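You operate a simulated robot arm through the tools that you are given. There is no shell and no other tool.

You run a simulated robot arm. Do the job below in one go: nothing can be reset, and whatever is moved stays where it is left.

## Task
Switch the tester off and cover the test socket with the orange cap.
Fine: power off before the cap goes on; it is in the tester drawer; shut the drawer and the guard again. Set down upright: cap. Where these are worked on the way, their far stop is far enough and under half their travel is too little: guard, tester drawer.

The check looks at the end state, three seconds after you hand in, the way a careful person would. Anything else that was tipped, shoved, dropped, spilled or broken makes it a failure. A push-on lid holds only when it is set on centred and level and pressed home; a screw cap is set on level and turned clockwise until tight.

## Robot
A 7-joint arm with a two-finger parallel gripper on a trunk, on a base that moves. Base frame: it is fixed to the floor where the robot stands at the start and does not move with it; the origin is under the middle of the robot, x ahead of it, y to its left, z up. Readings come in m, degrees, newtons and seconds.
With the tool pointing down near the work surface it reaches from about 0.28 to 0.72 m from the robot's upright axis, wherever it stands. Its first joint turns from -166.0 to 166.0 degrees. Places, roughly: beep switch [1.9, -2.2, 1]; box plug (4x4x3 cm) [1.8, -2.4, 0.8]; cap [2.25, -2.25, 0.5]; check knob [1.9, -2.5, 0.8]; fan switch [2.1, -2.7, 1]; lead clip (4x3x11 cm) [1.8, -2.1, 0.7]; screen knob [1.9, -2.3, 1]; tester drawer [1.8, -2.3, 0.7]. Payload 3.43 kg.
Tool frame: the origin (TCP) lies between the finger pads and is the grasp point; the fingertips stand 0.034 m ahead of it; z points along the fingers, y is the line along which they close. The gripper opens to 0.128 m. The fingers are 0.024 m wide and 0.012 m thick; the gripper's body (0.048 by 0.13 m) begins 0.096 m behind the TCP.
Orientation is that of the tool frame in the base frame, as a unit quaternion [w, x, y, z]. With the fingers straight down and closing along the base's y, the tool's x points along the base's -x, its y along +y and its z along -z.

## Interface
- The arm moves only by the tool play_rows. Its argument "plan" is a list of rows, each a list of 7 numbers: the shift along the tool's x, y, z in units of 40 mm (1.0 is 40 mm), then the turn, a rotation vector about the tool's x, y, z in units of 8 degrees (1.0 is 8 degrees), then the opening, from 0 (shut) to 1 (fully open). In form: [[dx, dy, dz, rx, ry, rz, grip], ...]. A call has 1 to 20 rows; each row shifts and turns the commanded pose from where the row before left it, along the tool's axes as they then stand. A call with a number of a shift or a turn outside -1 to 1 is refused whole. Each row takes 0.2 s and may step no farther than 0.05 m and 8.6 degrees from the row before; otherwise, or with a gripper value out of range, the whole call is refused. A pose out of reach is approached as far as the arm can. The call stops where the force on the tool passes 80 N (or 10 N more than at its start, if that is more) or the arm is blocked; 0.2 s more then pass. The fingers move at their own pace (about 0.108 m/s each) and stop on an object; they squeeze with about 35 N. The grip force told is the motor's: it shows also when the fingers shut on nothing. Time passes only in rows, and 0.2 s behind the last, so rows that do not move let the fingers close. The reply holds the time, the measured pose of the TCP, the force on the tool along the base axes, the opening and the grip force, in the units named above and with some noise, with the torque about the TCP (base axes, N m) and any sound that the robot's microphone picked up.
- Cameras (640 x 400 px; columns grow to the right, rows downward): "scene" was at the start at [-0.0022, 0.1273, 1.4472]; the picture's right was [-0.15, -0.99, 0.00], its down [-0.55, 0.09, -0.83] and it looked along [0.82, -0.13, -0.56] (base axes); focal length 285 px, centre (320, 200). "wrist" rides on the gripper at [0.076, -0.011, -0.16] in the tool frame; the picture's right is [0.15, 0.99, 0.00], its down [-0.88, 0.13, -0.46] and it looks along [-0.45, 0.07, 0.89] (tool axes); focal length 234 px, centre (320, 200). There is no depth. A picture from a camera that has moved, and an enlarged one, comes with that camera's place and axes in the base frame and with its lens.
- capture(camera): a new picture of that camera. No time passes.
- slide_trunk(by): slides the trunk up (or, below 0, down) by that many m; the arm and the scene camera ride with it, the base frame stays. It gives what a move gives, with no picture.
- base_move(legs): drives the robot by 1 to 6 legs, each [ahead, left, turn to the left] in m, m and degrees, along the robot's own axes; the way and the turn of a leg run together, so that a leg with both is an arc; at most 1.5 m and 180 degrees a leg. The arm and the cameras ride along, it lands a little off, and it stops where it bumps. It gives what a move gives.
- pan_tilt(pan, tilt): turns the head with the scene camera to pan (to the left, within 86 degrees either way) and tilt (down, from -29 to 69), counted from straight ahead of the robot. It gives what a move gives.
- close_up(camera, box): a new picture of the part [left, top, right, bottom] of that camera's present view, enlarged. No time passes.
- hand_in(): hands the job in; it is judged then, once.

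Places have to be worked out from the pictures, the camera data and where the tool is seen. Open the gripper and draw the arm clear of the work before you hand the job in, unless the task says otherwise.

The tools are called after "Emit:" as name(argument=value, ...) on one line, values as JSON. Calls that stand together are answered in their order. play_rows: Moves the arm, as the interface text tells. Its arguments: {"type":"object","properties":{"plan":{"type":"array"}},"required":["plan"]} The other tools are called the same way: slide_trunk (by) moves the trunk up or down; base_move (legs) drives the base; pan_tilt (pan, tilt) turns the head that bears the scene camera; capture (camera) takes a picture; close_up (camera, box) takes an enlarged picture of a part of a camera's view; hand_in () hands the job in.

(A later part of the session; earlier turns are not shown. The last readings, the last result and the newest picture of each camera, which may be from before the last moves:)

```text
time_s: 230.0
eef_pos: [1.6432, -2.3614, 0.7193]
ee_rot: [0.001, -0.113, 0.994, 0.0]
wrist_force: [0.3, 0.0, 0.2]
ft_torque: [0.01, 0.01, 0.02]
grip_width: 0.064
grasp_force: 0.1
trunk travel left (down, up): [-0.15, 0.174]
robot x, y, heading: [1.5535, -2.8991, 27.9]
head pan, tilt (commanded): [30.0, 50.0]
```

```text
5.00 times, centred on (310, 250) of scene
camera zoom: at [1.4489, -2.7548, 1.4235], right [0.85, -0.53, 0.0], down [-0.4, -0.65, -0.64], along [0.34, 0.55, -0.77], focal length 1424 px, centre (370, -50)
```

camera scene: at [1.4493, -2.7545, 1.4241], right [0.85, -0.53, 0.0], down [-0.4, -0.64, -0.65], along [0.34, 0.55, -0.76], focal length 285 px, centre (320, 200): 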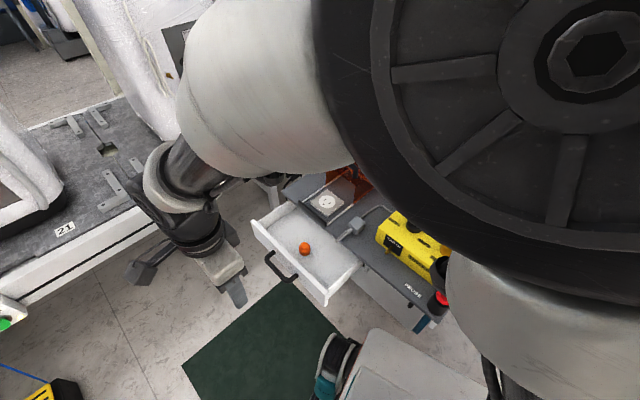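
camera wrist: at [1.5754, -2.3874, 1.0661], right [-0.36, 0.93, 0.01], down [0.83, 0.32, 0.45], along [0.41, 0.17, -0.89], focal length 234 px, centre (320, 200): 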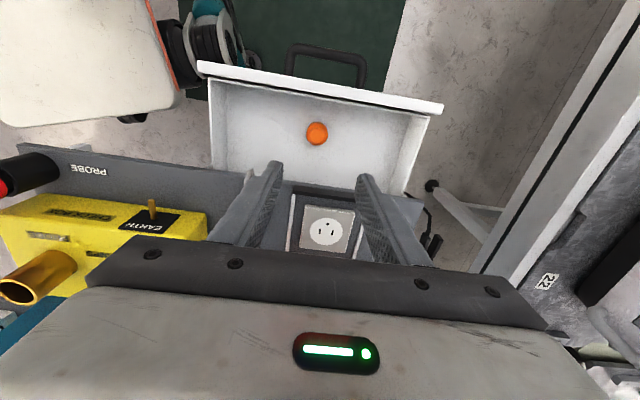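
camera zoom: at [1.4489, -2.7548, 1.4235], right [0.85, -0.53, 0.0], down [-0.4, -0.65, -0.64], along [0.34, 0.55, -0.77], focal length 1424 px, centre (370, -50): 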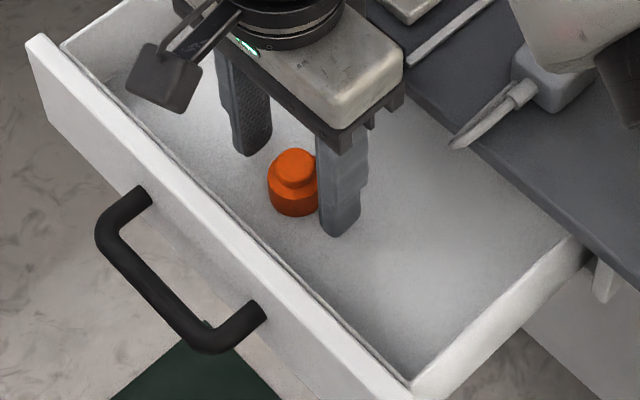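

The fingertips are at mid-skirt, about 9 mm above the drawer floor, with the cap between them. I close the grip.

Emit:
play_rows(plan=[[0, 0, 0, 0, 0, 0, 0], [0, 0, 0, 0, 0, 0, 0], [0, 0, 0, 0, 0, 0, 0]])

Emit:
close_up(camera="wrist", box=[230, 100, 410, 260])

```text
time_s: 230.8
eef_pos: [1.6425, -2.3617, 0.7187]
ee_rot: [0.002, -0.113, 0.994, 0.001]
wrist_force: [-0.6, 0.4, -0.2]
ft_torque: [0.01, -0.02, 0.0]
grip_width: 0.0298
grasp_force: 34.8
trunk travel left (down, up): [-0.15, 0.174]
robot x, y, heading: [1.5567, -2.9021, 27.9]
head pan, tilt (commanded): [30.0, 50.0]
```

```text
2.50 times, centred on (320, 180) of wrist
camera zoom: at [1.5709, -2.389, 0.8784], right [-0.36, 0.93, 0.0], down [0.83, 0.32, 0.46], along [0.43, 0.17, -0.89], focal length 585 px, centre (320, 250)
```

zoom: 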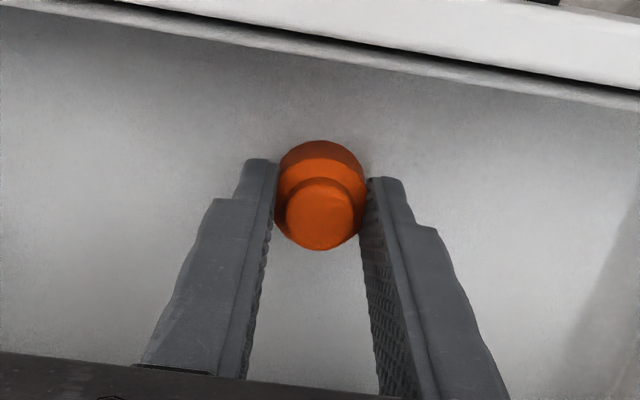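

The cap is held (about 30 mm across). I lift it clear of the drawer and take wrist views of the socket from two sides to fix its centre and height.

Emit:
play_rows(plan=[[0, 0, -0.4, 0, 0, 0, 0], [0, 0, -0.8, 0, 0, 0, 0], [0, 0, -0.9, 0, 0, 0, 0], [0, 0, -1, 0, 0, 0, 0], [0, 0, -1, 0, 0, 0, 0]])

Emit:
capture(camera="wrist")

Emit:
close_up(camera="wrist", box=[230, 100, 410, 260])

```text
time_s: 232.0
eef_pos: [1.6449, -2.3629, 0.8851]
ee_rot: [0.001, -0.113, 0.994, 0.001]
wrist_force: [1.2, 0.8, -0.3]
ft_torque: [0.02, 0.02, -0.01]
grip_width: 0.0299
grasp_force: 35.5
trunk travel left (down, up): [-0.15, 0.174]
robot x, y, heading: [1.5543, -2.8989, 28.0]
head pan, tilt (commanded): [30.0, 50.0]
```

```text
taken
camera wrist: at [1.5731, -2.3898, 1.0432], right [-0.36, 0.93, 0.0], down [0.83, 0.32, 0.46], along [0.43, 0.17, -0.89], focal length 234 px, centre (320, 200)
```

wrist: 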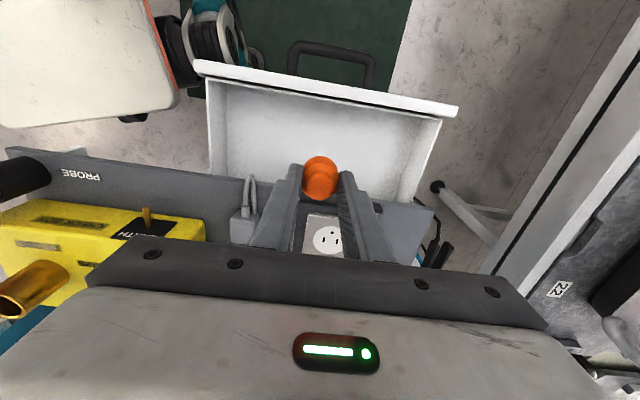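

```text
2.50 times, centred on (320, 180) of wrist
camera zoom: at [1.5731, -2.3898, 1.0432], right [-0.36, 0.93, 0.0], down [0.83, 0.32, 0.46], along [0.43, 0.17, -0.89], focal length 585 px, centre (320, 250)
```

zoom: 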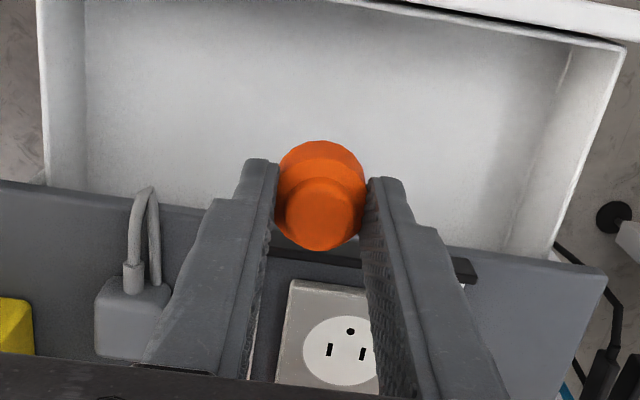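

The cap hangs straight in the grip. I go to the left of the socket for the first measuring view.

Emit:
play_rows(plan=[[-0.76, 0.877, -0.37, 0, 0, 0, 0], [-0.76, 0.877, -0.37, 0, 0, 0, 0], [-0.76, 0.877, -0.37, 0, 0, 0, 0]])

Emit:
close_up(camera="wrist", box=[180, 90, 340, 250])

Emit:
play_rows(plan=[[0, -0.963, 0, 0, 0, 0, 0], [0, -0.963, 0, 0, 0, 0, 0], [0, -0.963, 0, 0, 0, 0, 0], [0, -0.963, 0, 0, 0, 0, 0]])

Emit:
close_up(camera="wrist", box=[300, 90, 460, 250])

```text
time_s: 232.8
eef_pos: [1.7099, -2.2388, 0.9275]
ee_rot: [0.0, -0.114, 0.994, 0.0]
wrist_force: [-1.1, -1.4, 0.3]
ft_torque: [-0.03, -0.01, 0.03]
grip_width: 0.0296
grasp_force: 35.4
trunk travel left (down, up): [-0.15, 0.174]
robot x, y, heading: [1.5514, -2.8995, 28.0]
head pan, tilt (commanded): [30.0, 50.0]
```

```text
2.50 times, centred on (260, 170) of wrist
camera zoom: at [1.6385, -2.2656, 1.0869], right [-0.37, 0.93, 0.0], down [0.83, 0.33, 0.46], along [0.43, 0.17, -0.89], focal length 585 px, centre (470, 275)
```

zoom: 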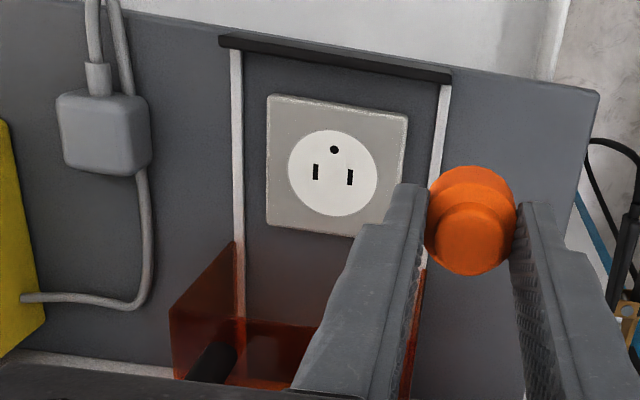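

```text
time_s: 233.8
eef_pos: [1.7426, -2.3882, 0.9272]
ee_rot: [0.002, -0.113, 0.994, 0.001]
wrist_force: [-0.5, -0.3, 0.1]
ft_torque: [-0.03, -0.03, 0.03]
grip_width: 0.0296
grasp_force: 34.7
trunk travel left (down, up): [-0.15, 0.174]
robot x, y, heading: [1.555, -2.9032, 28.2]
head pan, tilt (commanded): [30.0, 50.0]
```

```text
2.50 times, centred on (380, 170) of wrist
camera zoom: at [1.671, -2.4168, 1.0863], right [-0.37, 0.93, 0.0], down [0.83, 0.32, 0.46], along [0.43, 0.17, -0.89], focal length 585 px, centre (170, 275)
```

zoom: 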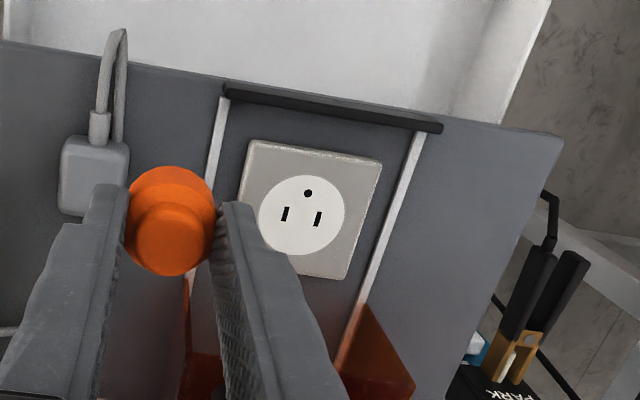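

Two views agree: socket face centre [1.7555,-2.3005], face height z 0.7755. The cap's base is about 43 mm below the TCP and some 3 mm toward me of the tool axis. I move over the socket and stop about 3 cm above it.

Emit:
play_rows(plan=[[-0.293, 0.688, 0, 0, 0, 0, 0], [-0.293, 0.688, 0, 0, 0, 0, 0], [-0.293, 0.688, 0, 0, 0, 0, 0], [0, 0, 0.7, 0, 0, 0, 0], [0, 0, 0.7, 0, 0, 0, 0], [0, 0, 0.6, 0, 0, 0, 0]])

Emit:
close_up(camera="wrist", box=[240, 100, 400, 260])

Emit:
close_up(camera="scene", box=[270, 140, 390, 260])

```text
time_s: 235.2
eef_pos: [1.7579, -2.3009, 0.849]
ee_rot: [0.001, -0.113, 0.994, 0.001]
wrist_force: [-0.1, 0.1, 0.1]
ft_torque: [-0.04, -0.01, -0.02]
grip_width: 0.0297
grasp_force: 34.9
trunk travel left (down, up): [-0.15, 0.174]
robot x, y, heading: [1.5565, -2.9035, 28.1]
head pan, tilt (commanded): [30.0, 50.0]
```

```text
2.50 times, centred on (320, 180) of wrist
camera zoom: at [1.6862, -2.3278, 1.0067], right [-0.36, 0.93, 0.0], down [0.83, 0.32, 0.46], along [0.43, 0.17, -0.89], focal length 585 px, centre (320, 250)
```

zoom: 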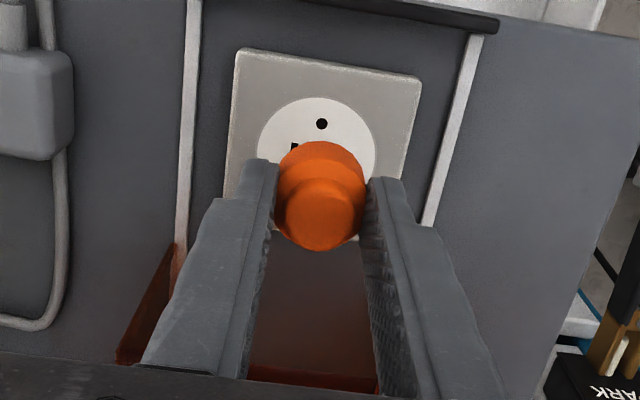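

```text
3.33 times, centred on (330, 200) of scene
camera zoom: at [1.4489, -2.7548, 1.4235], right [0.85, -0.53, 0.0], down [-0.4, -0.65, -0.64], along [0.34, 0.55, -0.77], focal length 949 px, centre (287, 200)
```

zoom: 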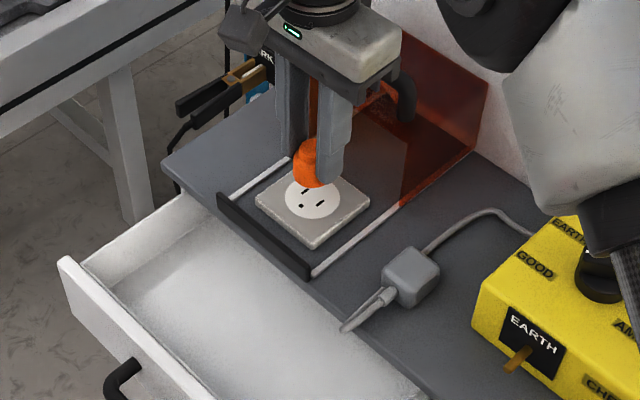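

The cap is over the socket. I lower to about 8 mm above it and check concentricity in both cameras.

Emit:
play_rows(plan=[[0, 0, 0.3, 0, 0, 0, 0], [0, 0, 0.275, 0, 0, 0, 0]])

Emit:
close_up(camera="wrist", box=[260, 110, 380, 230])

Emit:
close_up(camera="scene", box=[295, 160, 365, 230])

```text
time_s: 235.8
eef_pos: [1.7575, -2.301, 0.8252]
ee_rot: [0.001, -0.113, 0.994, 0.0]
wrist_force: [0.0, 0.3, -0.2]
ft_torque: [-0.01, 0.01, 0.0]
grip_width: 0.0299
grasp_force: 34.9
trunk travel left (down, up): [-0.15, 0.174]
robot x, y, heading: [1.5561, -2.901, 28.2]
head pan, tilt (commanded): [30.0, 50.0]
```

```text
3.33 times, centred on (320, 170) of wrist
camera zoom: at [1.6858, -2.3283, 0.9832], right [-0.36, 0.93, 0.0], down [0.83, 0.32, 0.46], along [0.43, 0.17, -0.89], focal length 781 px, centre (320, 300)
```

zoom: 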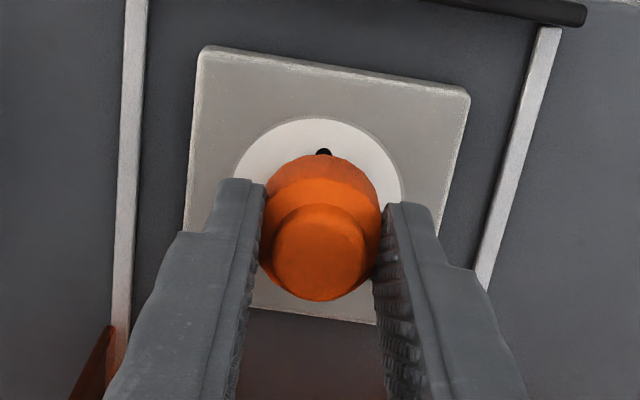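

```text
5.71 times, centred on (330, 195) of scene
camera zoom: at [1.4489, -2.7548, 1.4235], right [0.85, -0.53, 0.0], down [-0.4, -0.65, -0.64], along [0.34, 0.55, -0.77], focal length 1628 px, centre (263, 229)
```

zoom: 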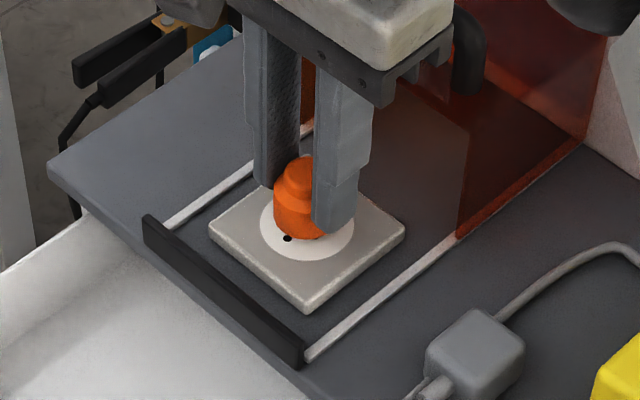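

The cap is nearly concentric, perhaps 1–3 mm toward me. I shift it 1.5 mm toward the panel and lower in 2 mm steps until it nearly touches, then recheck.

Emit:
play_rows(plan=[[-0.0375, 0, 0.05, 0, 0, 0, 0], [0, 0, 0.05, 0, 0, 0, 0]])

Emit:
close_up(camera="scene", box=[305, 165, 355, 215])

Emit:
close_up(camera="wrist", box=[270, 120, 370, 220])

```text
time_s: 236.4
eef_pos: [1.7598, -2.2998, 0.8205]
ee_rot: [0.001, -0.113, 0.994, 0.0]
wrist_force: [0.4, 1.0, 0.1]
ft_torque: [0.02, -0.01, 0.01]
grip_width: 0.0297
grasp_force: 35.0
trunk travel left (down, up): [-0.15, 0.174]
robot x, y, heading: [1.5496, -2.9031, 28.3]
head pan, tilt (commanded): [30.0, 50.0]
```

```text
8.00 times, centred on (330, 190) of scene
camera zoom: at [1.4489, -2.7548, 1.4235], right [0.85, -0.53, 0.0], down [-0.4, -0.65, -0.64], along [0.34, 0.55, -0.77], focal length 2278 px, centre (240, 280)
```

zoom: 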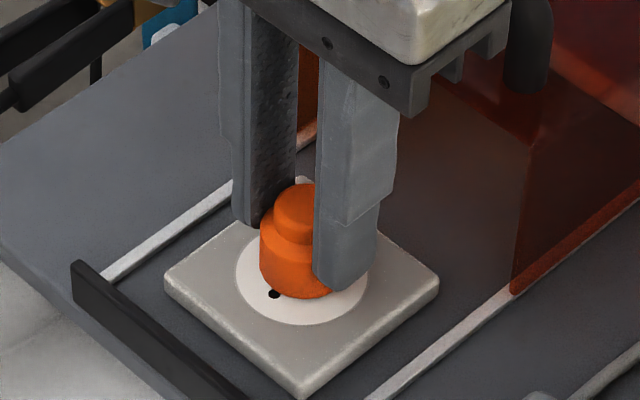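

```text
4.00 times, centred on (320, 170) of wrist
camera zoom: at [1.6882, -2.3279, 0.9791], right [-0.36, 0.93, 0.0], down [0.83, 0.32, 0.46], along [0.43, 0.17, -0.89], focal length 937 px, centre (320, 320)
```

zoom: 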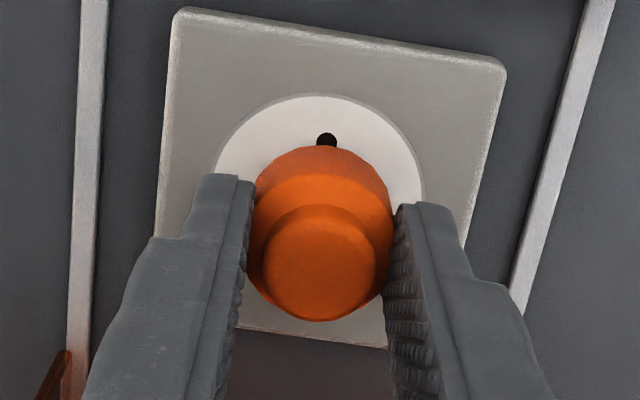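

Both views now show the cap concentric with the white face to within about a millimetre. I lower in small steps to contact.

Emit:
play_rows(plan=[[0, 0, 0.04, 0, 0, 0, 0], [0, 0, 0.04, 0, 0, 0, 0]])

Emit:
close_up(camera="scene", box=[305, 165, 355, 215])

```text
time_s: 237.0
eef_pos: [1.7599, -2.2996, 0.8188]
ee_rot: [0.0, -0.113, 0.994, 0.001]
wrist_force: [-1.9, -1.7, 9.0]
ft_torque: [-0.03, 0.14, -0.02]
grip_width: 0.0295
grasp_force: 35.4
trunk travel left (down, up): [-0.15, 0.174]
robot x, y, heading: [1.5529, -2.9049, 28.2]
head pan, tilt (commanded): [30.0, 50.0]
```

```text
8.00 times, centred on (330, 190) of scene
camera zoom: at [1.4485, -2.7556, 1.4238], right [0.85, -0.53, 0.0], down [-0.4, -0.65, -0.64], along [0.34, 0.55, -0.77], focal length 2278 px, centre (240, 280)
```

zoom: 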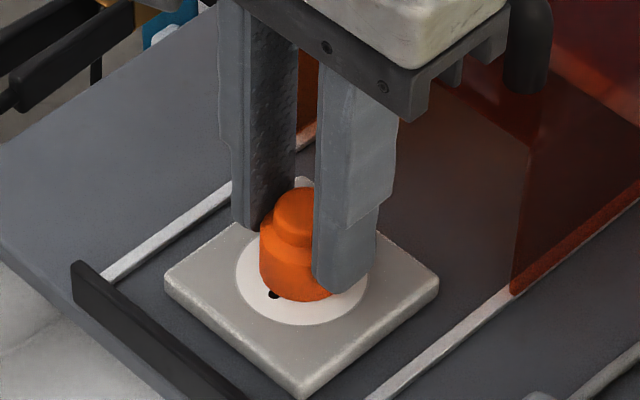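

Contact at 9 N with the cap seated on the face. I press down further while still holding it.

Emit:
play_rows(plan=[[0, 0, 0.04, 0, 0, 0, 0], [0, 0, 0.04, 0, 0, 0, 0], [0, 0, 0.04, 0, 0, 0, 0]])

Emit:
close_up(camera="scene", box=[305, 165, 355, 215])

```text
time_s: 237.8
eef_pos: [1.7608, -2.2993, 0.8176]
ee_rot: [0.002, -0.114, 0.993, 0.005]
wrist_force: [-3.4, -5.9, 42.6]
ft_torque: [-0.41, 0.14, -0.04]
grip_width: 0.0299
grasp_force: 34.9
trunk travel left (down, up): [-0.15, 0.174]
robot x, y, heading: [1.5553, -2.903, 28.2]
head pan, tilt (commanded): [30.0, 50.0]
```

```text
8.00 times, centred on (330, 190) of scene
camera zoom: at [1.4476, -2.7582, 1.4244], right [0.85, -0.53, 0.0], down [-0.4, -0.65, -0.65], along [0.34, 0.55, -0.76], focal length 2278 px, centre (240, 280)
```

zoom: 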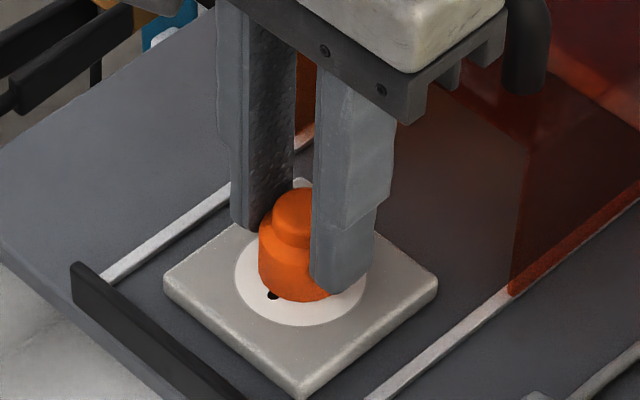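

42 N and no further sinking, so it sits firmly. I press once more to about 60 N to be sure it is home, then ease off.

Emit:
play_rows(plan=[[0, 0, 0.04, 0, 0, 0, 0], [0, 0, 0.03, 0, 0, 0, 0]])

Emit:
play_rows(plan=[[0, 0, -0.1, 0, 0, 0, 0], [0, 0, -0.08, 0, 0, 0, 0]])

Emit:
close_up(camera="scene", box=[305, 165, 355, 215])

```text
time_s: 238.4
eef_pos: [1.7609, -2.2985, 0.8168]
ee_rot: [0.003, -0.113, 0.994, 0.005]
wrist_force: [-3.5, -5.6, 51.9]
ft_torque: [-0.45, 0.06, -0.04]
grip_width: 0.03
grasp_force: 34.9
trunk travel left (down, up): [-0.15, 0.174]
robot x, y, heading: [1.5543, -2.9024, 28.1]
head pan, tilt (commanded): [30.0, 50.0]
```

```text
time_s: 239.0
eef_pos: [1.7602, -2.2988, 0.8167]
ee_rot: [0.002, -0.113, 0.994, 0.003]
wrist_force: [0.6, 9.7, 15.5]
ft_torque: [0.46, -0.1, 0.01]
grip_width: 0.03
grasp_force: 34.9
trunk travel left (down, up): [-0.15, 0.174]
robot x, y, heading: [1.5515, -2.8993, 28.0]
head pan, tilt (commanded): [30.0, 50.0]
```

```text
8.00 times, centred on (330, 190) of scene
camera zoom: at [1.4486, -2.7552, 1.4231], right [0.85, -0.53, 0.0], down [-0.4, -0.65, -0.64], along [0.34, 0.55, -0.77], focal length 2278 px, centre (240, 280)
```

zoom: 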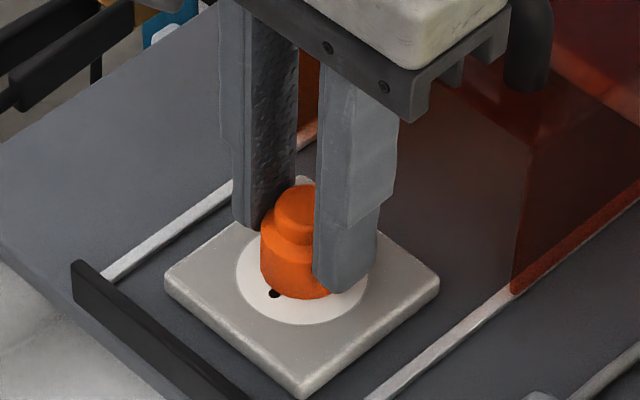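

The push is eased off. I take the last of the load off, open the fingers and rise a little to inspect.

Emit:
play_rows(plan=[[0, 0, -0.05, 0, 0, 0, 0], [0, 0, 0, 0, 0, 0, 0.35], [0, 0, 0, 0, 0, 0, 0.45], [0, 0, 0, 0, 0, 0, 0.45]])

Emit:
close_up(camera="scene", box=[305, 165, 355, 215])

Emit:
close_up(camera="wrist", box=[270, 120, 370, 220])

```text
time_s: 240.0
eef_pos: [1.7605, -2.2988, 0.8188]
ee_rot: [-0.001, -0.113, 0.994, 0.001]
wrist_force: [-0.4, 0.0, 0.7]
ft_torque: [-0.01, 0.0, -0.05]
grip_width: 0.0579
grasp_force: 0.1
trunk travel left (down, up): [-0.15, 0.174]
robot x, y, heading: [1.5529, -2.9031, 28.5]
head pan, tilt (commanded): [30.0, 50.0]
```

```text
8.00 times, centred on (330, 190) of scene
camera zoom: at [1.4489, -2.7548, 1.4235], right [0.85, -0.53, 0.0], down [-0.4, -0.65, -0.64], along [0.34, 0.55, -0.77], focal length 2278 px, centre (240, 280)
```

zoom: 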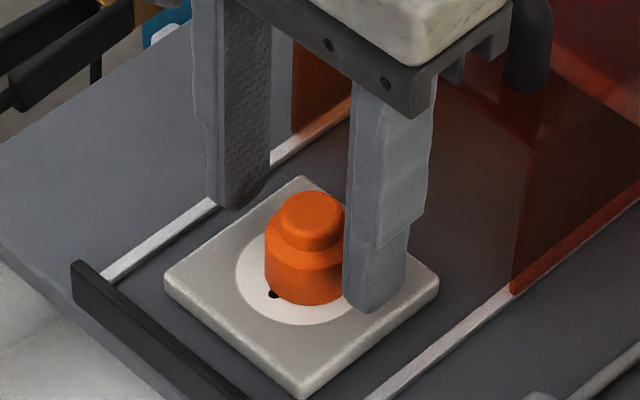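

```text
4.00 times, centred on (320, 170) of wrist
camera zoom: at [1.6889, -2.3277, 0.9779], right [-0.36, 0.93, 0.0], down [0.83, 0.32, 0.46], along [0.43, 0.17, -0.89], focal length 937 px, centre (320, 320)
```

zoom: 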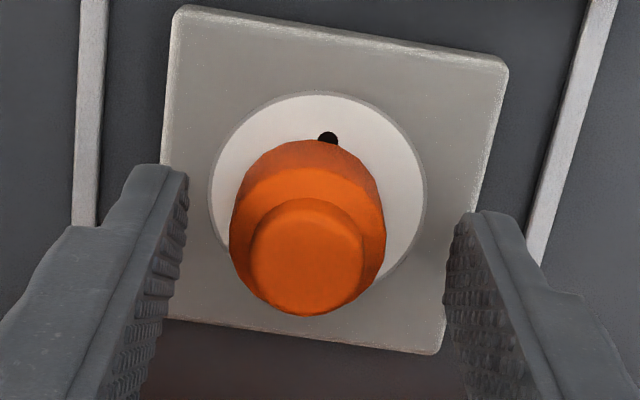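

The cap stands level on the face but crept about 2 mm to the right on release. I regrip at this pose to centre it again, press it, then unload exactly before opening.

Emit:
play_rows(plan=[[0, 0, 0, 0, 0, 0, 0.3], [0, 0, 0, 0, 0, 0, 0.1], [0, 0, 0, 0, 0, 0, 0], [0, 0, 0, 0, 0, 0, 0]])

Emit:
close_up(camera="wrist", box=[270, 120, 370, 220])

Emit:
close_up(camera="scene", box=[305, 165, 355, 215])

```text
time_s: 241.0
eef_pos: [1.7599, -2.2999, 0.8205]
ee_rot: [0.001, -0.113, 0.994, 0.0]
wrist_force: [0.1, -0.3, -0.2]
ft_torque: [0.03, 0.01, 0.01]
grip_width: 0.0298
grasp_force: 35.4
trunk travel left (down, up): [-0.15, 0.174]
robot x, y, heading: [1.5547, -2.9007, 28.0]
head pan, tilt (commanded): [30.0, 50.0]
```

```text
4.00 times, centred on (320, 170) of wrist
camera zoom: at [1.6889, -2.3275, 0.9782], right [-0.36, 0.93, 0.0], down [0.83, 0.32, 0.46], along [0.43, 0.17, -0.89], focal length 937 px, centre (320, 320)
```

zoom: 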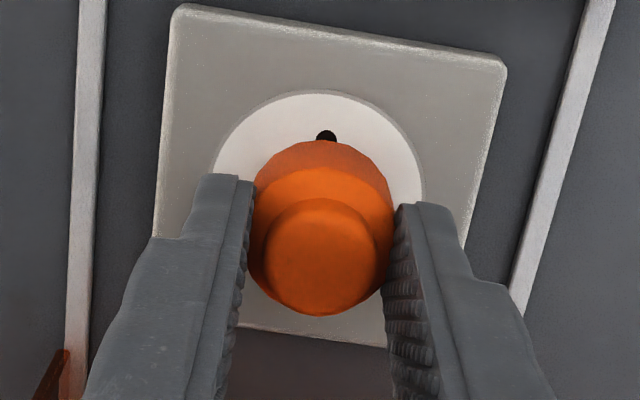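

```text
8.00 times, centred on (330, 190) of scene
camera zoom: at [1.4489, -2.7547, 1.4235], right [0.85, -0.53, 0.0], down [-0.4, -0.65, -0.64], along [0.34, 0.55, -0.77], focal length 2278 px, centre (240, 280)
```

zoom: 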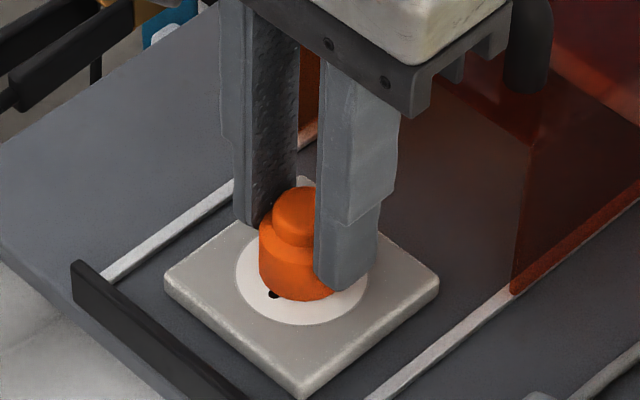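

Regripped, the cap is concentric again in both views. I press it down while held, then back off to a light load and open gently.

Emit:
play_rows(plan=[[0, -0.02, 0.05, 0, 0, 0, 0], [0, 0, 0.05, 0, 0, 0, 0], [0, 0, 0.05, 0, 0, 0, 0]])

Emit:
play_rows(plan=[[0, 0, -0.05, 0, 0, 0, 0], [0, 0, -0.03, 0, 0, 0, 0]])

```text
time_s: 241.8
eef_pos: [1.7604, -2.2993, 0.8187]
ee_rot: [0.002, -0.113, 0.994, 0.005]
wrist_force: [-1.7, -1.2, 40.6]
ft_torque: [-0.29, 0.15, -0.02]
grip_width: 0.0298
grasp_force: 35.6
trunk travel left (down, up): [-0.15, 0.174]
robot x, y, heading: [1.556, -2.9007, 28.0]
head pan, tilt (commanded): [30.0, 50.0]
```

```text
time_s: 242.4
eef_pos: [1.7605, -2.3006, 0.8191]
ee_rot: [0.002, -0.113, 0.994, 0.003]
wrist_force: [0.9, 8.5, 26.8]
ft_torque: [0.29, -0.07, -0.03]
grip_width: 0.0296
grasp_force: 35.2
trunk travel left (down, up): [-0.15, 0.174]
robot x, y, heading: [1.5538, -2.9043, 28.6]
head pan, tilt (commanded): [30.0, 50.0]
```

Still 27 N of load; I ease up 2.5 mm more and check.

Emit:
play_rows(plan=[[0, 0, -0.06, 0, 0, 0, 0], [0, 0, 0, 0, 0, 0, 0]])

```text
time_s: 243.0
eef_pos: [1.7601, -2.302, 0.8192]
ee_rot: [0.001, -0.114, 0.993, 0.001]
wrist_force: [2.9, 9.5, 13.4]
ft_torque: [0.35, -0.18, 0.02]
grip_width: 0.0297
grasp_force: 34.7
trunk travel left (down, up): [-0.15, 0.174]
robot x, y, heading: [1.5551, -2.9023, 28.2]
head pan, tilt (commanded): [30.0, 50.0]
```

There is a small sideways load too; I ease it and the rest of the vertical load before opening.

Emit:
play_rows(plan=[[0, 0.03, -0.03, 0, 0, 0, 0], [0, 0, 0, 0, 0, 0, 0]])

Emit:
close_up(camera="wrist", box=[270, 120, 370, 220])

```text
time_s: 243.6
eef_pos: [1.7599, -2.3024, 0.8189]
ee_rot: [-0.001, -0.113, 0.994, -0.001]
wrist_force: [3.0, 0.5, 7.2]
ft_torque: [0.07, -0.15, -0.03]
grip_width: 0.0296
grasp_force: 34.8
trunk travel left (down, up): [-0.15, 0.174]
robot x, y, heading: [1.5549, -2.9016, 28.0]
head pan, tilt (commanded): [30.0, 50.0]
```

```text
4.00 times, centred on (320, 170) of wrist
camera zoom: at [1.6885, -2.3288, 0.9775], right [-0.36, 0.93, 0.0], down [0.83, 0.33, 0.46], along [0.42, 0.16, -0.89], focal length 937 px, centre (320, 320)
```

zoom: 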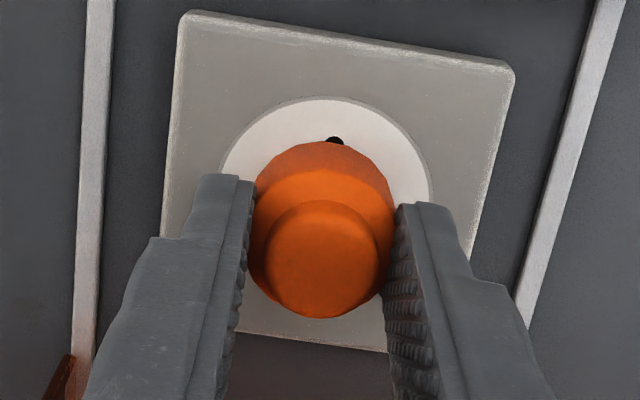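

The gripper has drifted about 1.3 mm to the right of the face centre. I slide it back left by that amount and recheck.

Emit:
play_rows(plan=[[0, 0.05, -0.01, 0, 0, 0, 0], [0, 0, 0, 0, 0, 0, 0]])

Emit:
close_up(camera="wrist", box=[270, 120, 370, 220])

Emit:
close_up(camera="scene", box=[305, 165, 355, 215])

```text
time_s: 244.2
eef_pos: [1.7594, -2.298, 0.8194]
ee_rot: [0.0, -0.113, 0.994, -0.001]
wrist_force: [0.6, -0.8, 0.6]
ft_torque: [-0.03, 0.02, 0.01]
grip_width: 0.0296
grasp_force: 35.0
trunk travel left (down, up): [-0.15, 0.174]
robot x, y, heading: [1.5522, -2.8999, 28.3]
head pan, tilt (commanded): [30.0, 50.0]
```

```text
4.00 times, centred on (320, 170) of wrist
camera zoom: at [1.6876, -2.3259, 0.9779], right [-0.37, 0.93, 0.0], down [0.83, 0.33, 0.46], along [0.42, 0.17, -0.89], focal length 937 px, centre (320, 320)
```

zoom: 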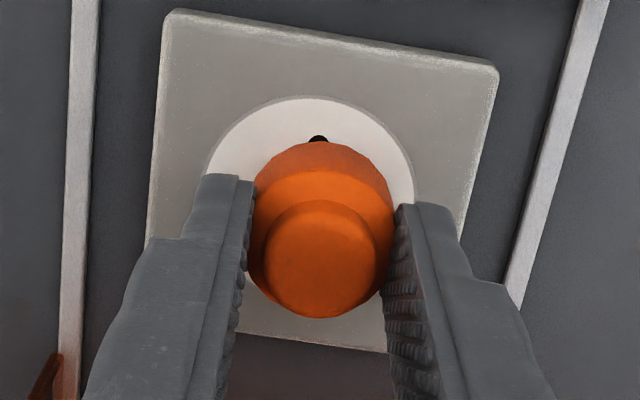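

```text
8.00 times, centred on (330, 190) of scene
camera zoom: at [1.4489, -2.7547, 1.4234], right [0.85, -0.53, 0.0], down [-0.4, -0.65, -0.64], along [0.34, 0.55, -0.77], focal length 2278 px, centre (240, 280)
```

zoom: 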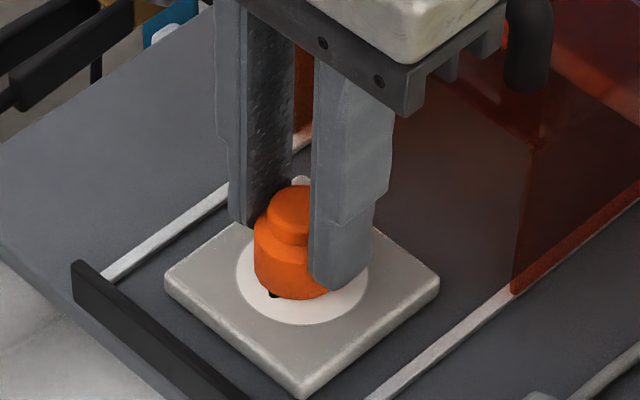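

Now unloaded, it moved 2.4 mm past the centre. I bring it back by that amount.

Emit:
play_rows(plan=[[0, -0.055, 0, 0, 0, 0, 0], [0, 0, 0, 0, 0, 0, 0]])

Emit:
close_up(camera="wrist", box=[270, 120, 370, 220])

Emit:
close_up(camera="scene", box=[305, 165, 355, 215])

```text
time_s: 244.8
eef_pos: [1.7607, -2.3005, 0.8202]
ee_rot: [0.0, -0.113, 0.994, 0.0]
wrist_force: [0.2, 0.3, 0.0]
ft_torque: [-0.03, 0.03, 0.01]
grip_width: 0.0293
grasp_force: 34.6
trunk travel left (down, up): [-0.15, 0.174]
robot x, y, heading: [1.5534, -2.9043, 28.0]
head pan, tilt (commanded): [30.0, 50.0]
```

```text
4.00 times, centred on (320, 170) of wrist
camera zoom: at [1.689, -2.3278, 0.9789], right [-0.36, 0.93, 0.0], down [0.83, 0.32, 0.46], along [0.43, 0.17, -0.89], focal length 937 px, centre (320, 320)
```

zoom: 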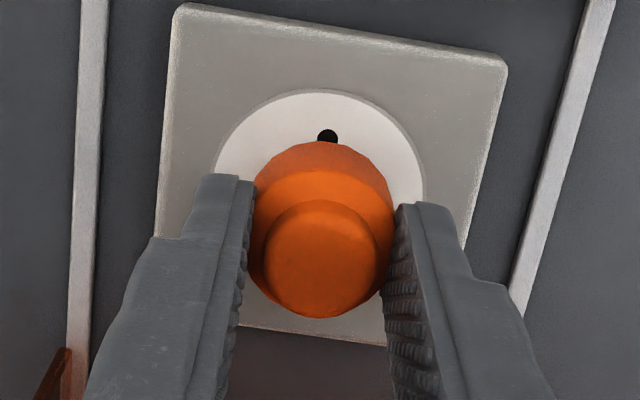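

```text
8.00 times, centred on (330, 190) of scene
camera zoom: at [1.4489, -2.7547, 1.4235], right [0.85, -0.53, 0.0], down [-0.4, -0.65, -0.64], along [0.34, 0.55, -0.77], focal length 2278 px, centre (240, 280)
```

zoom: 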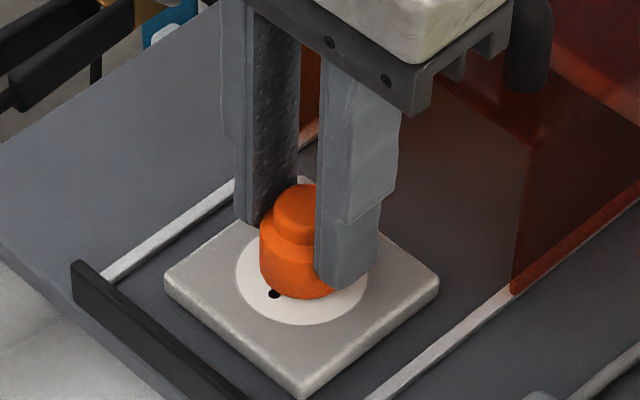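

The cap is concentric to about 1 mm. I nudge 1 mm toward me, lower to a light contact and open.

Emit:
play_rows(plan=[[0.025, 0, 0.03, 0, 0, 0, 0], [0, 0, 0, 0, 0, 0, 0]])

```text
time_s: 245.4
eef_pos: [1.7596, -2.3007, 0.8192]
ee_rot: [0.001, -0.113, 0.994, 0.0]
wrist_force: [0.0, 0.0, 0.8]
ft_torque: [0.07, -0.02, 0.0]
grip_width: 0.0297
grasp_force: 35.1
trunk travel left (down, up): [-0.15, 0.174]
robot x, y, heading: [1.5512, -2.9011, 28.1]
head pan, tilt (commanded): [30.0, 50.0]
```

No contact yet (0.8 N); I go down another 1 mm at a time.

Emit:
play_rows(plan=[[0, 0, 0.025, 0, 0, 0, 0], [0, 0, 0, 0, 0, 0, 0]])

```text
time_s: 246.0
eef_pos: [1.7591, -2.3, 0.8187]
ee_rot: [0.001, -0.114, 0.993, 0.001]
wrist_force: [1.4, 0.7, 3.5]
ft_torque: [-0.03, -0.09, -0.04]
grip_width: 0.0294
grasp_force: 34.7
trunk travel left (down, up): [-0.15, 0.174]
robot x, y, heading: [1.5514, -2.9026, 27.9]
head pan, tilt (commanded): [30.0, 50.0]
```

Light contact, 3.5 N. I open the fingers gradually.

Emit:
play_rows(plan=[[0, 0, 0, 0, 0, 0, 0.25], [0, 0, 0, 0, 0, 0, 0.3], [0, 0, 0, 0, 0, 0, 0.4], [0, 0, 0, 0, 0, 0, 0.45]])

Emit:
close_up(camera="wrist", box=[270, 120, 370, 220])

Emit:
close_up(camera="scene", box=[305, 165, 355, 215])

```text
time_s: 247.0
eef_pos: [1.7588, -2.3014, 0.8176]
ee_rot: [0.002, -0.114, 0.994, 0.0]
wrist_force: [-0.7, 0.6, -0.4]
ft_torque: [0.01, -0.01, -0.01]
grip_width: 0.0576
grasp_force: 0.1
trunk travel left (down, up): [-0.15, 0.174]
robot x, y, heading: [1.5537, -2.9014, 28.1]
head pan, tilt (commanded): [30.0, 50.0]
```

```text
4.00 times, centred on (320, 170) of wrist
camera zoom: at [1.6878, -2.3285, 0.977], right [-0.36, 0.93, 0.0], down [0.83, 0.32, 0.46], along [0.43, 0.17, -0.89], focal length 937 px, centre (320, 320)
```

zoom: 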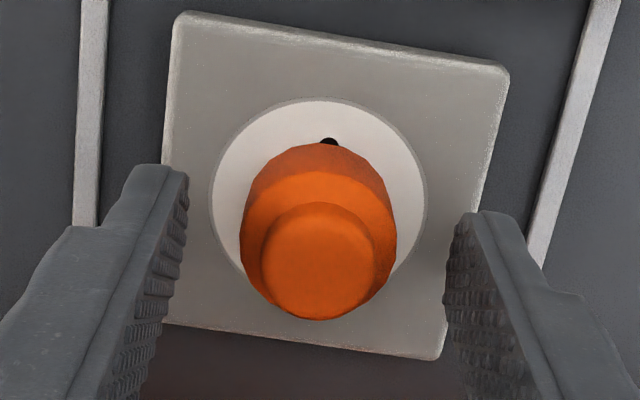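

```text
8.00 times, centred on (330, 190) of scene
camera zoom: at [1.4489, -2.7548, 1.4235], right [0.85, -0.53, 0.0], down [-0.4, -0.65, -0.64], along [0.34, 0.55, -0.77], focal length 2278 px, centre (240, 280)
```

zoom: 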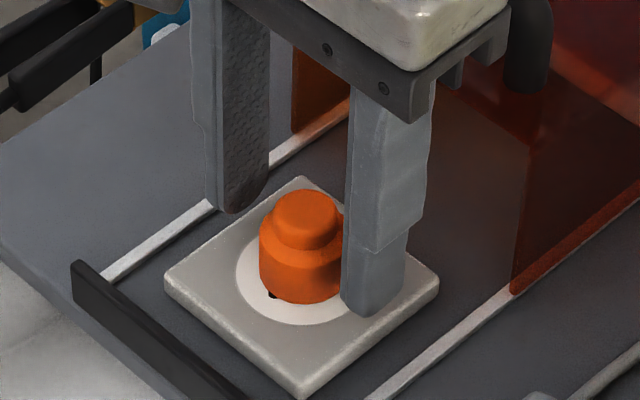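

Released, the cap stays concentric and level. Now I rise, close the fingers and press straight down on the knob's centre to make sure it is home.

Emit:
play_rows(plan=[[0, 0, -0.6, 0, 0, 0, 0.45], [0, 0, -0.8, 0, 0, 0, 0.45], [0.047, 0, 0, 0, 0, 0, 0], [0, 0, 0, 0, 0, 0, 0], [0, 0, 0, 0, 0, 0, 0]])

Emit:
close_up(camera="wrist", box=[250, 100, 390, 240])

Emit:
close_up(camera="scene", box=[305, 155, 365, 215])

```text
time_s: 248.2
eef_pos: [1.7573, -2.3024, 0.8743]
ee_rot: [0.001, -0.113, 0.994, 0.001]
wrist_force: [-0.7, 0.0, -0.1]
ft_torque: [0.01, 0.02, 0.02]
grip_width: 0.0002
grasp_force: 32.9
trunk travel left (down, up): [-0.15, 0.174]
robot x, y, heading: [1.555, -2.9001, 27.9]
head pan, tilt (commanded): [30.0, 50.0]
```

```text
2.86 times, centred on (320, 170) of wrist
camera zoom: at [1.6851, -2.3291, 1.0339], right [-0.36, 0.93, 0.0], down [0.83, 0.32, 0.46], along [0.43, 0.17, -0.89], focal length 669 px, centre (320, 286)
```

zoom: 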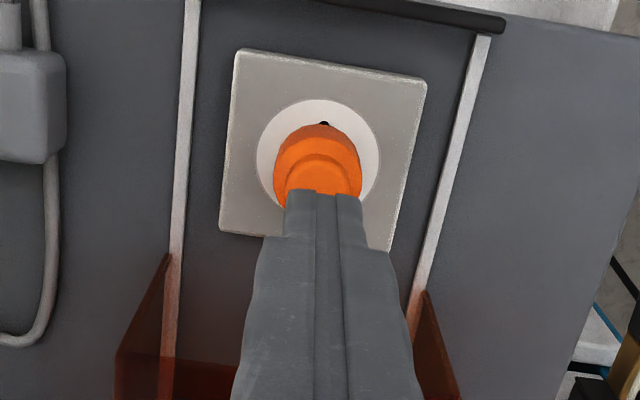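

```text
6.67 times, centred on (335, 185) of scene
camera zoom: at [1.4489, -2.7548, 1.4235], right [0.85, -0.53, 0.0], down [-0.4, -0.65, -0.64], along [0.34, 0.55, -0.77], focal length 1899 px, centre (220, 300)
```

zoom: 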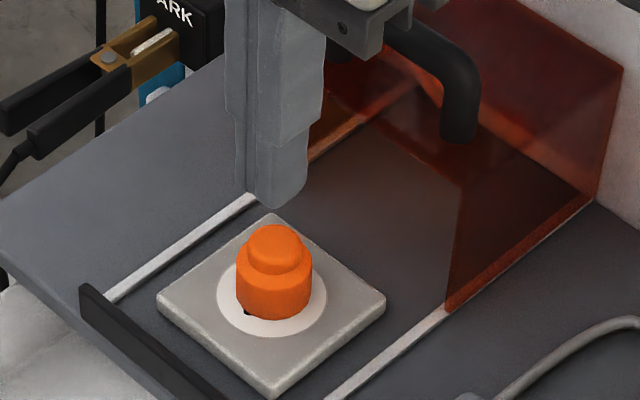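

The cap is well centred. I lower the closed fingertips onto the knob.

Emit:
play_rows(plan=[[0, 0, 0.4, 0, 0, 0, 0], [0, 0, 0.15, 0, 0, 0, 0], [0, 0, 0.08, 0, 0, 0, 0]])

Emit:
close_up(camera="scene", box=[305, 155, 365, 215])

```text
time_s: 249.0
eef_pos: [1.757, -2.3005, 0.8495]
ee_rot: [0.001, -0.112, 0.994, 0.001]
wrist_force: [0.5, 1.1, 0.9]
ft_torque: [0.02, 0.0, 0.0]
grip_width: 0.0001
grasp_force: 33.0
trunk travel left (down, up): [-0.15, 0.174]
robot x, y, heading: [1.555, -2.9016, 27.9]
head pan, tilt (commanded): [30.0, 50.0]
```

```text
6.67 times, centred on (335, 185) of scene
camera zoom: at [1.4489, -2.7548, 1.4235], right [0.85, -0.53, 0.0], down [-0.4, -0.65, -0.64], along [0.34, 0.55, -0.77], focal length 1899 px, centre (220, 300)
```

zoom: 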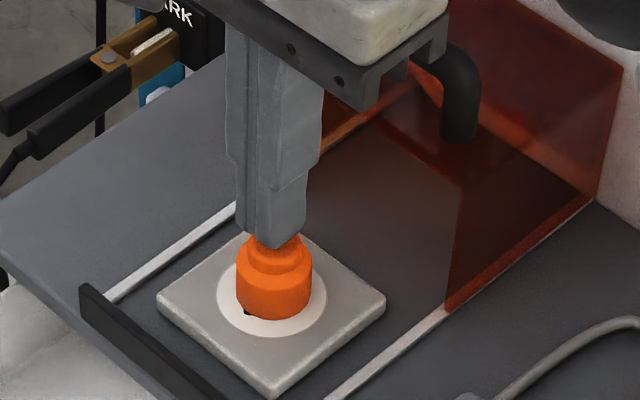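

The tip is just above the knob. I press down in 1.6 mm steps.

Emit:
play_rows(plan=[[0, 0, 0.05, 0, 0, 0, 0], [0, 0, 0.05, 0, 0, 0, 0], [0, 0, 0.05, 0, 0, 0, 0]])

Emit:
close_up(camera="scene", box=[305, 155, 365, 215])

```text
time_s: 249.8
eef_pos: [1.7579, -2.3017, 0.8438]
ee_rot: [0.001, -0.113, 0.994, 0.0]
wrist_force: [0.1, 0.2, -0.5]
ft_torque: [0.0, -0.01, 0.0]
grip_width: 0.0002
grasp_force: 33.3
trunk travel left (down, up): [-0.15, 0.174]
robot x, y, heading: [1.55, -2.905, 28.1]
head pan, tilt (commanded): [30.0, 50.0]
```

```text
6.67 times, centred on (335, 185) of scene
camera zoom: at [1.4489, -2.7548, 1.4235], right [0.85, -0.53, 0.0], down [-0.4, -0.65, -0.64], along [0.34, 0.55, -0.77], focal length 1899 px, centre (220, 300)
```

zoom: 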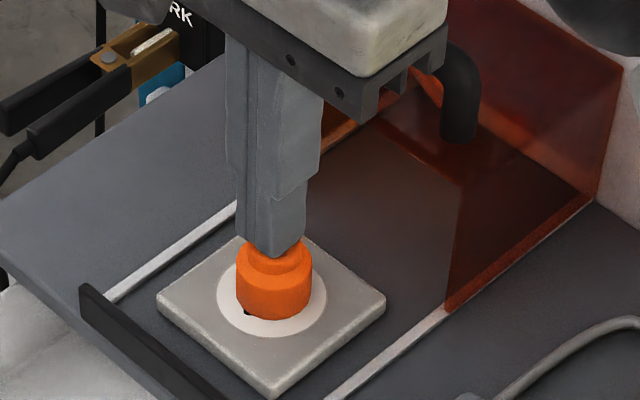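

No contact yet (tip at z 0.81). I continue down.

Emit:
play_rows(plan=[[0, 0, 0.05, 0, 0, 0, 0], [0, 0, 0.05, 0, 0, 0, 0], [0, 0, 0.05, 0, 0, 0, 0]])

```text
time_s: 250.6
eef_pos: [1.7574, -2.2993, 0.8402]
ee_rot: [0.001, -0.113, 0.994, 0.002]
wrist_force: [-1.2, -4.0, 17.7]
ft_torque: [-0.15, 0.01, -0.02]
grip_width: 0.0
grasp_force: 33.5
trunk travel left (down, up): [-0.15, 0.174]
robot x, y, heading: [1.5554, -2.9012, 28.1]
head pan, tilt (commanded): [30.0, 50.0]
```

Contact at 18 N on the knob top (z 0.806). I press harder.

Emit:
play_rows(plan=[[0, 0, 0.06, 0, 0, 0, 0], [0, 0, 0.06, 0, 0, 0, 0], [0, 0, 0.04, 0, 0, 0, 0]])

Emit:
close_up(camera="scene", box=[305, 155, 365, 215])

```text
time_s: 251.4
eef_pos: [1.7574, -2.3011, 0.8396]
ee_rot: [0.003, -0.113, 0.994, 0.008]
wrist_force: [-5.6, -10.4, 58.5]
ft_torque: [-0.42, 0.16, -0.01]
grip_width: 0.0
grasp_force: 33.0
trunk travel left (down, up): [-0.15, 0.174]
robot x, y, heading: [1.5535, -2.9042, 28.1]
head pan, tilt (commanded): [30.0, 50.0]
```

```text
6.67 times, centred on (335, 185) of scene
camera zoom: at [1.4471, -2.7598, 1.4245], right [0.85, -0.53, 0.0], down [-0.4, -0.65, -0.65], along [0.34, 0.55, -0.76], focal length 1899 px, centre (220, 300)
```

zoom: 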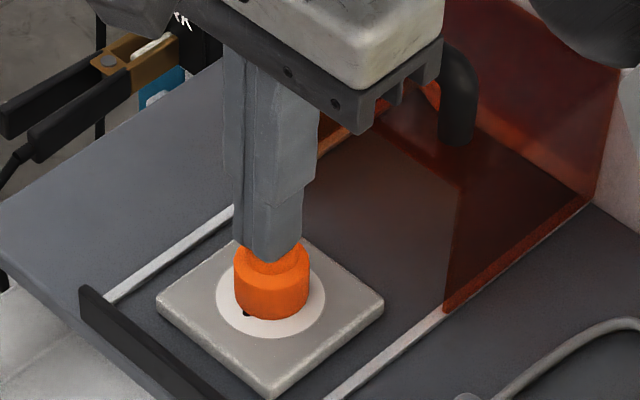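

58 N and it is solid, with no further sinking. I unload and rise straight up.

Emit:
play_rows(plan=[[0, 0, -0.1, 0, 0, 0, 0], [0, 0, -0.1, 0, 0, 0, 0], [0, 0, -0.4, 0, 0, 0, 0], [0, 0, -0.9, 0, 0, 0, 0], [0, 0, -0.9, 0, 0, 0, 0]])

Emit:
close_up(camera="scene", box=[305, 155, 365, 215])

Emit:
close_up(camera="wrist", box=[240, 90, 400, 250])

```text
time_s: 252.6
eef_pos: [1.7566, -2.2995, 0.9274]
ee_rot: [0.001, -0.114, 0.994, -0.001]
wrist_force: [-0.1, -0.4, 1.3]
ft_torque: [0.02, 0.02, 0.02]
grip_width: 0.0
grasp_force: 32.7
trunk travel left (down, up): [-0.15, 0.174]
robot x, y, heading: [1.5523, -2.9012, 28.1]
head pan, tilt (commanded): [30.0, 50.0]
```

```text
6.67 times, centred on (335, 185) of scene
camera zoom: at [1.4489, -2.7547, 1.4234], right [0.85, -0.53, 0.0], down [-0.4, -0.65, -0.64], along [0.34, 0.55, -0.77], focal length 1899 px, centre (220, 300)
```

zoom: 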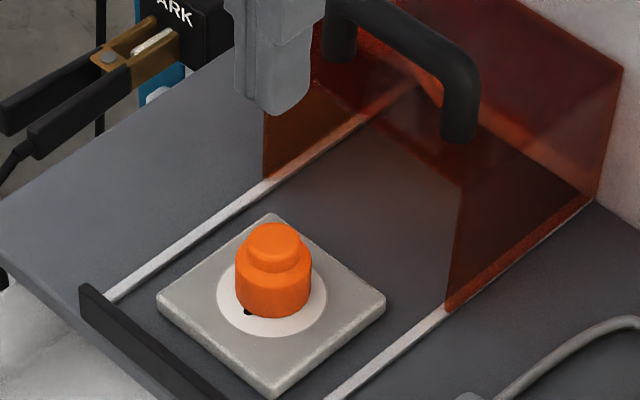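

```text
2.50 times, centred on (320, 170) of wrist
camera zoom: at [1.6851, -2.3277, 1.087], right [-0.36, 0.93, 0.0], down [0.83, 0.33, 0.46], along [0.43, 0.17, -0.89], focal length 585 px, centre (320, 275)
```

zoom: 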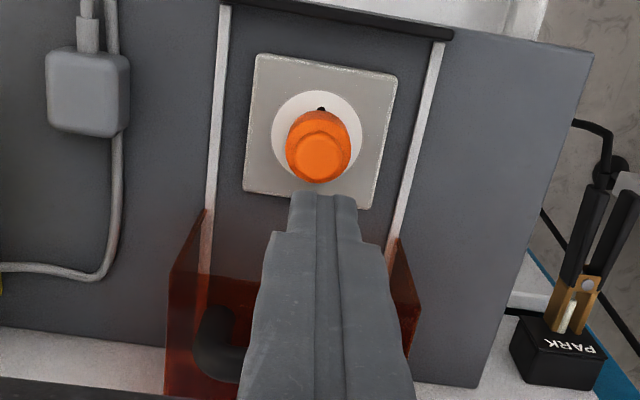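

The cap sits level and centred on the socket face. Next I close the guard: I rise, then place the closed fingers behind its handle bar (bar at about [1.832,-2.285]), staying clear of the screen knob, to draw it forward.

Emit:
play_rows(plan=[[0, 0, -0.75, 0, 0, 0, 0], [0, 0, -0.75, 0, 0, 0, 0], [-0.84, -0.023, 0, 0, 0, 0, 0], [-0.84, -0.023, 0, 0, 0, 0, 0], [-0.84, -0.023, 0, 0, 0, 0, 0]])

Emit:
capture(camera="wrist")

Emit:
close_up(camera="scene", box=[290, 90, 420, 220])

```text
time_s: 253.8
eef_pos: [1.8565, -2.2807, 0.9868]
ee_rot: [0.001, -0.113, 0.994, 0.0]
wrist_force: [0.5, -0.2, 0.5]
ft_torque: [0.02, -0.05, 0.01]
grip_width: 0.0
grasp_force: 33.4
trunk travel left (down, up): [-0.15, 0.174]
robot x, y, heading: [1.5503, -2.9029, 28.0]
head pan, tilt (commanded): [30.0, 50.0]
```

```text
taken
camera wrist: at [1.7848, -2.308, 1.1465], right [-0.36, 0.93, 0.0], down [0.83, 0.32, 0.46], along [0.43, 0.17, -0.89], focal length 234 px, centre (320, 200)
```

wrist: 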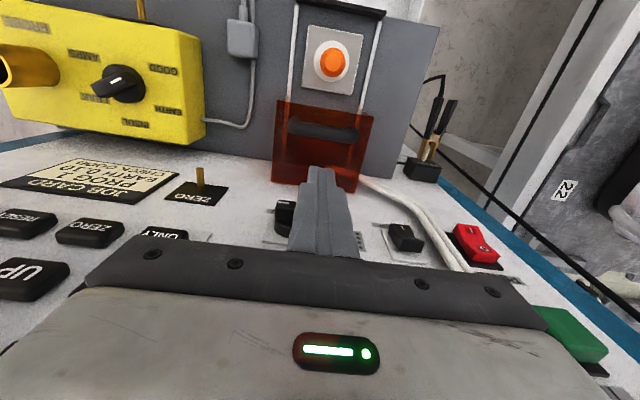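

```text
3.08 times, centred on (355, 155) of scene
camera zoom: at [1.4489, -2.7548, 1.4235], right [0.85, -0.53, 0.0], down [-0.4, -0.65, -0.64], along [0.34, 0.55, -0.77], focal length 876 px, centre (212, 338)
```

zoom: 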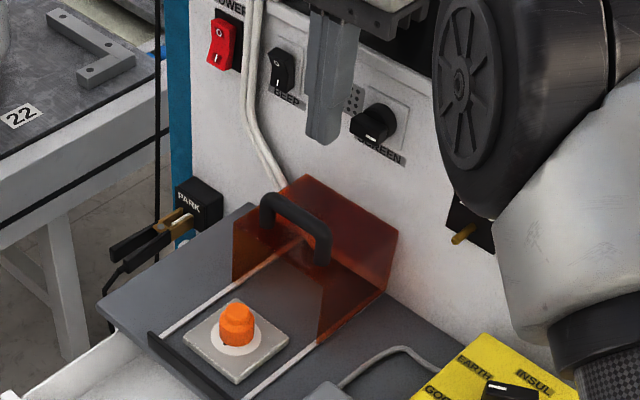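

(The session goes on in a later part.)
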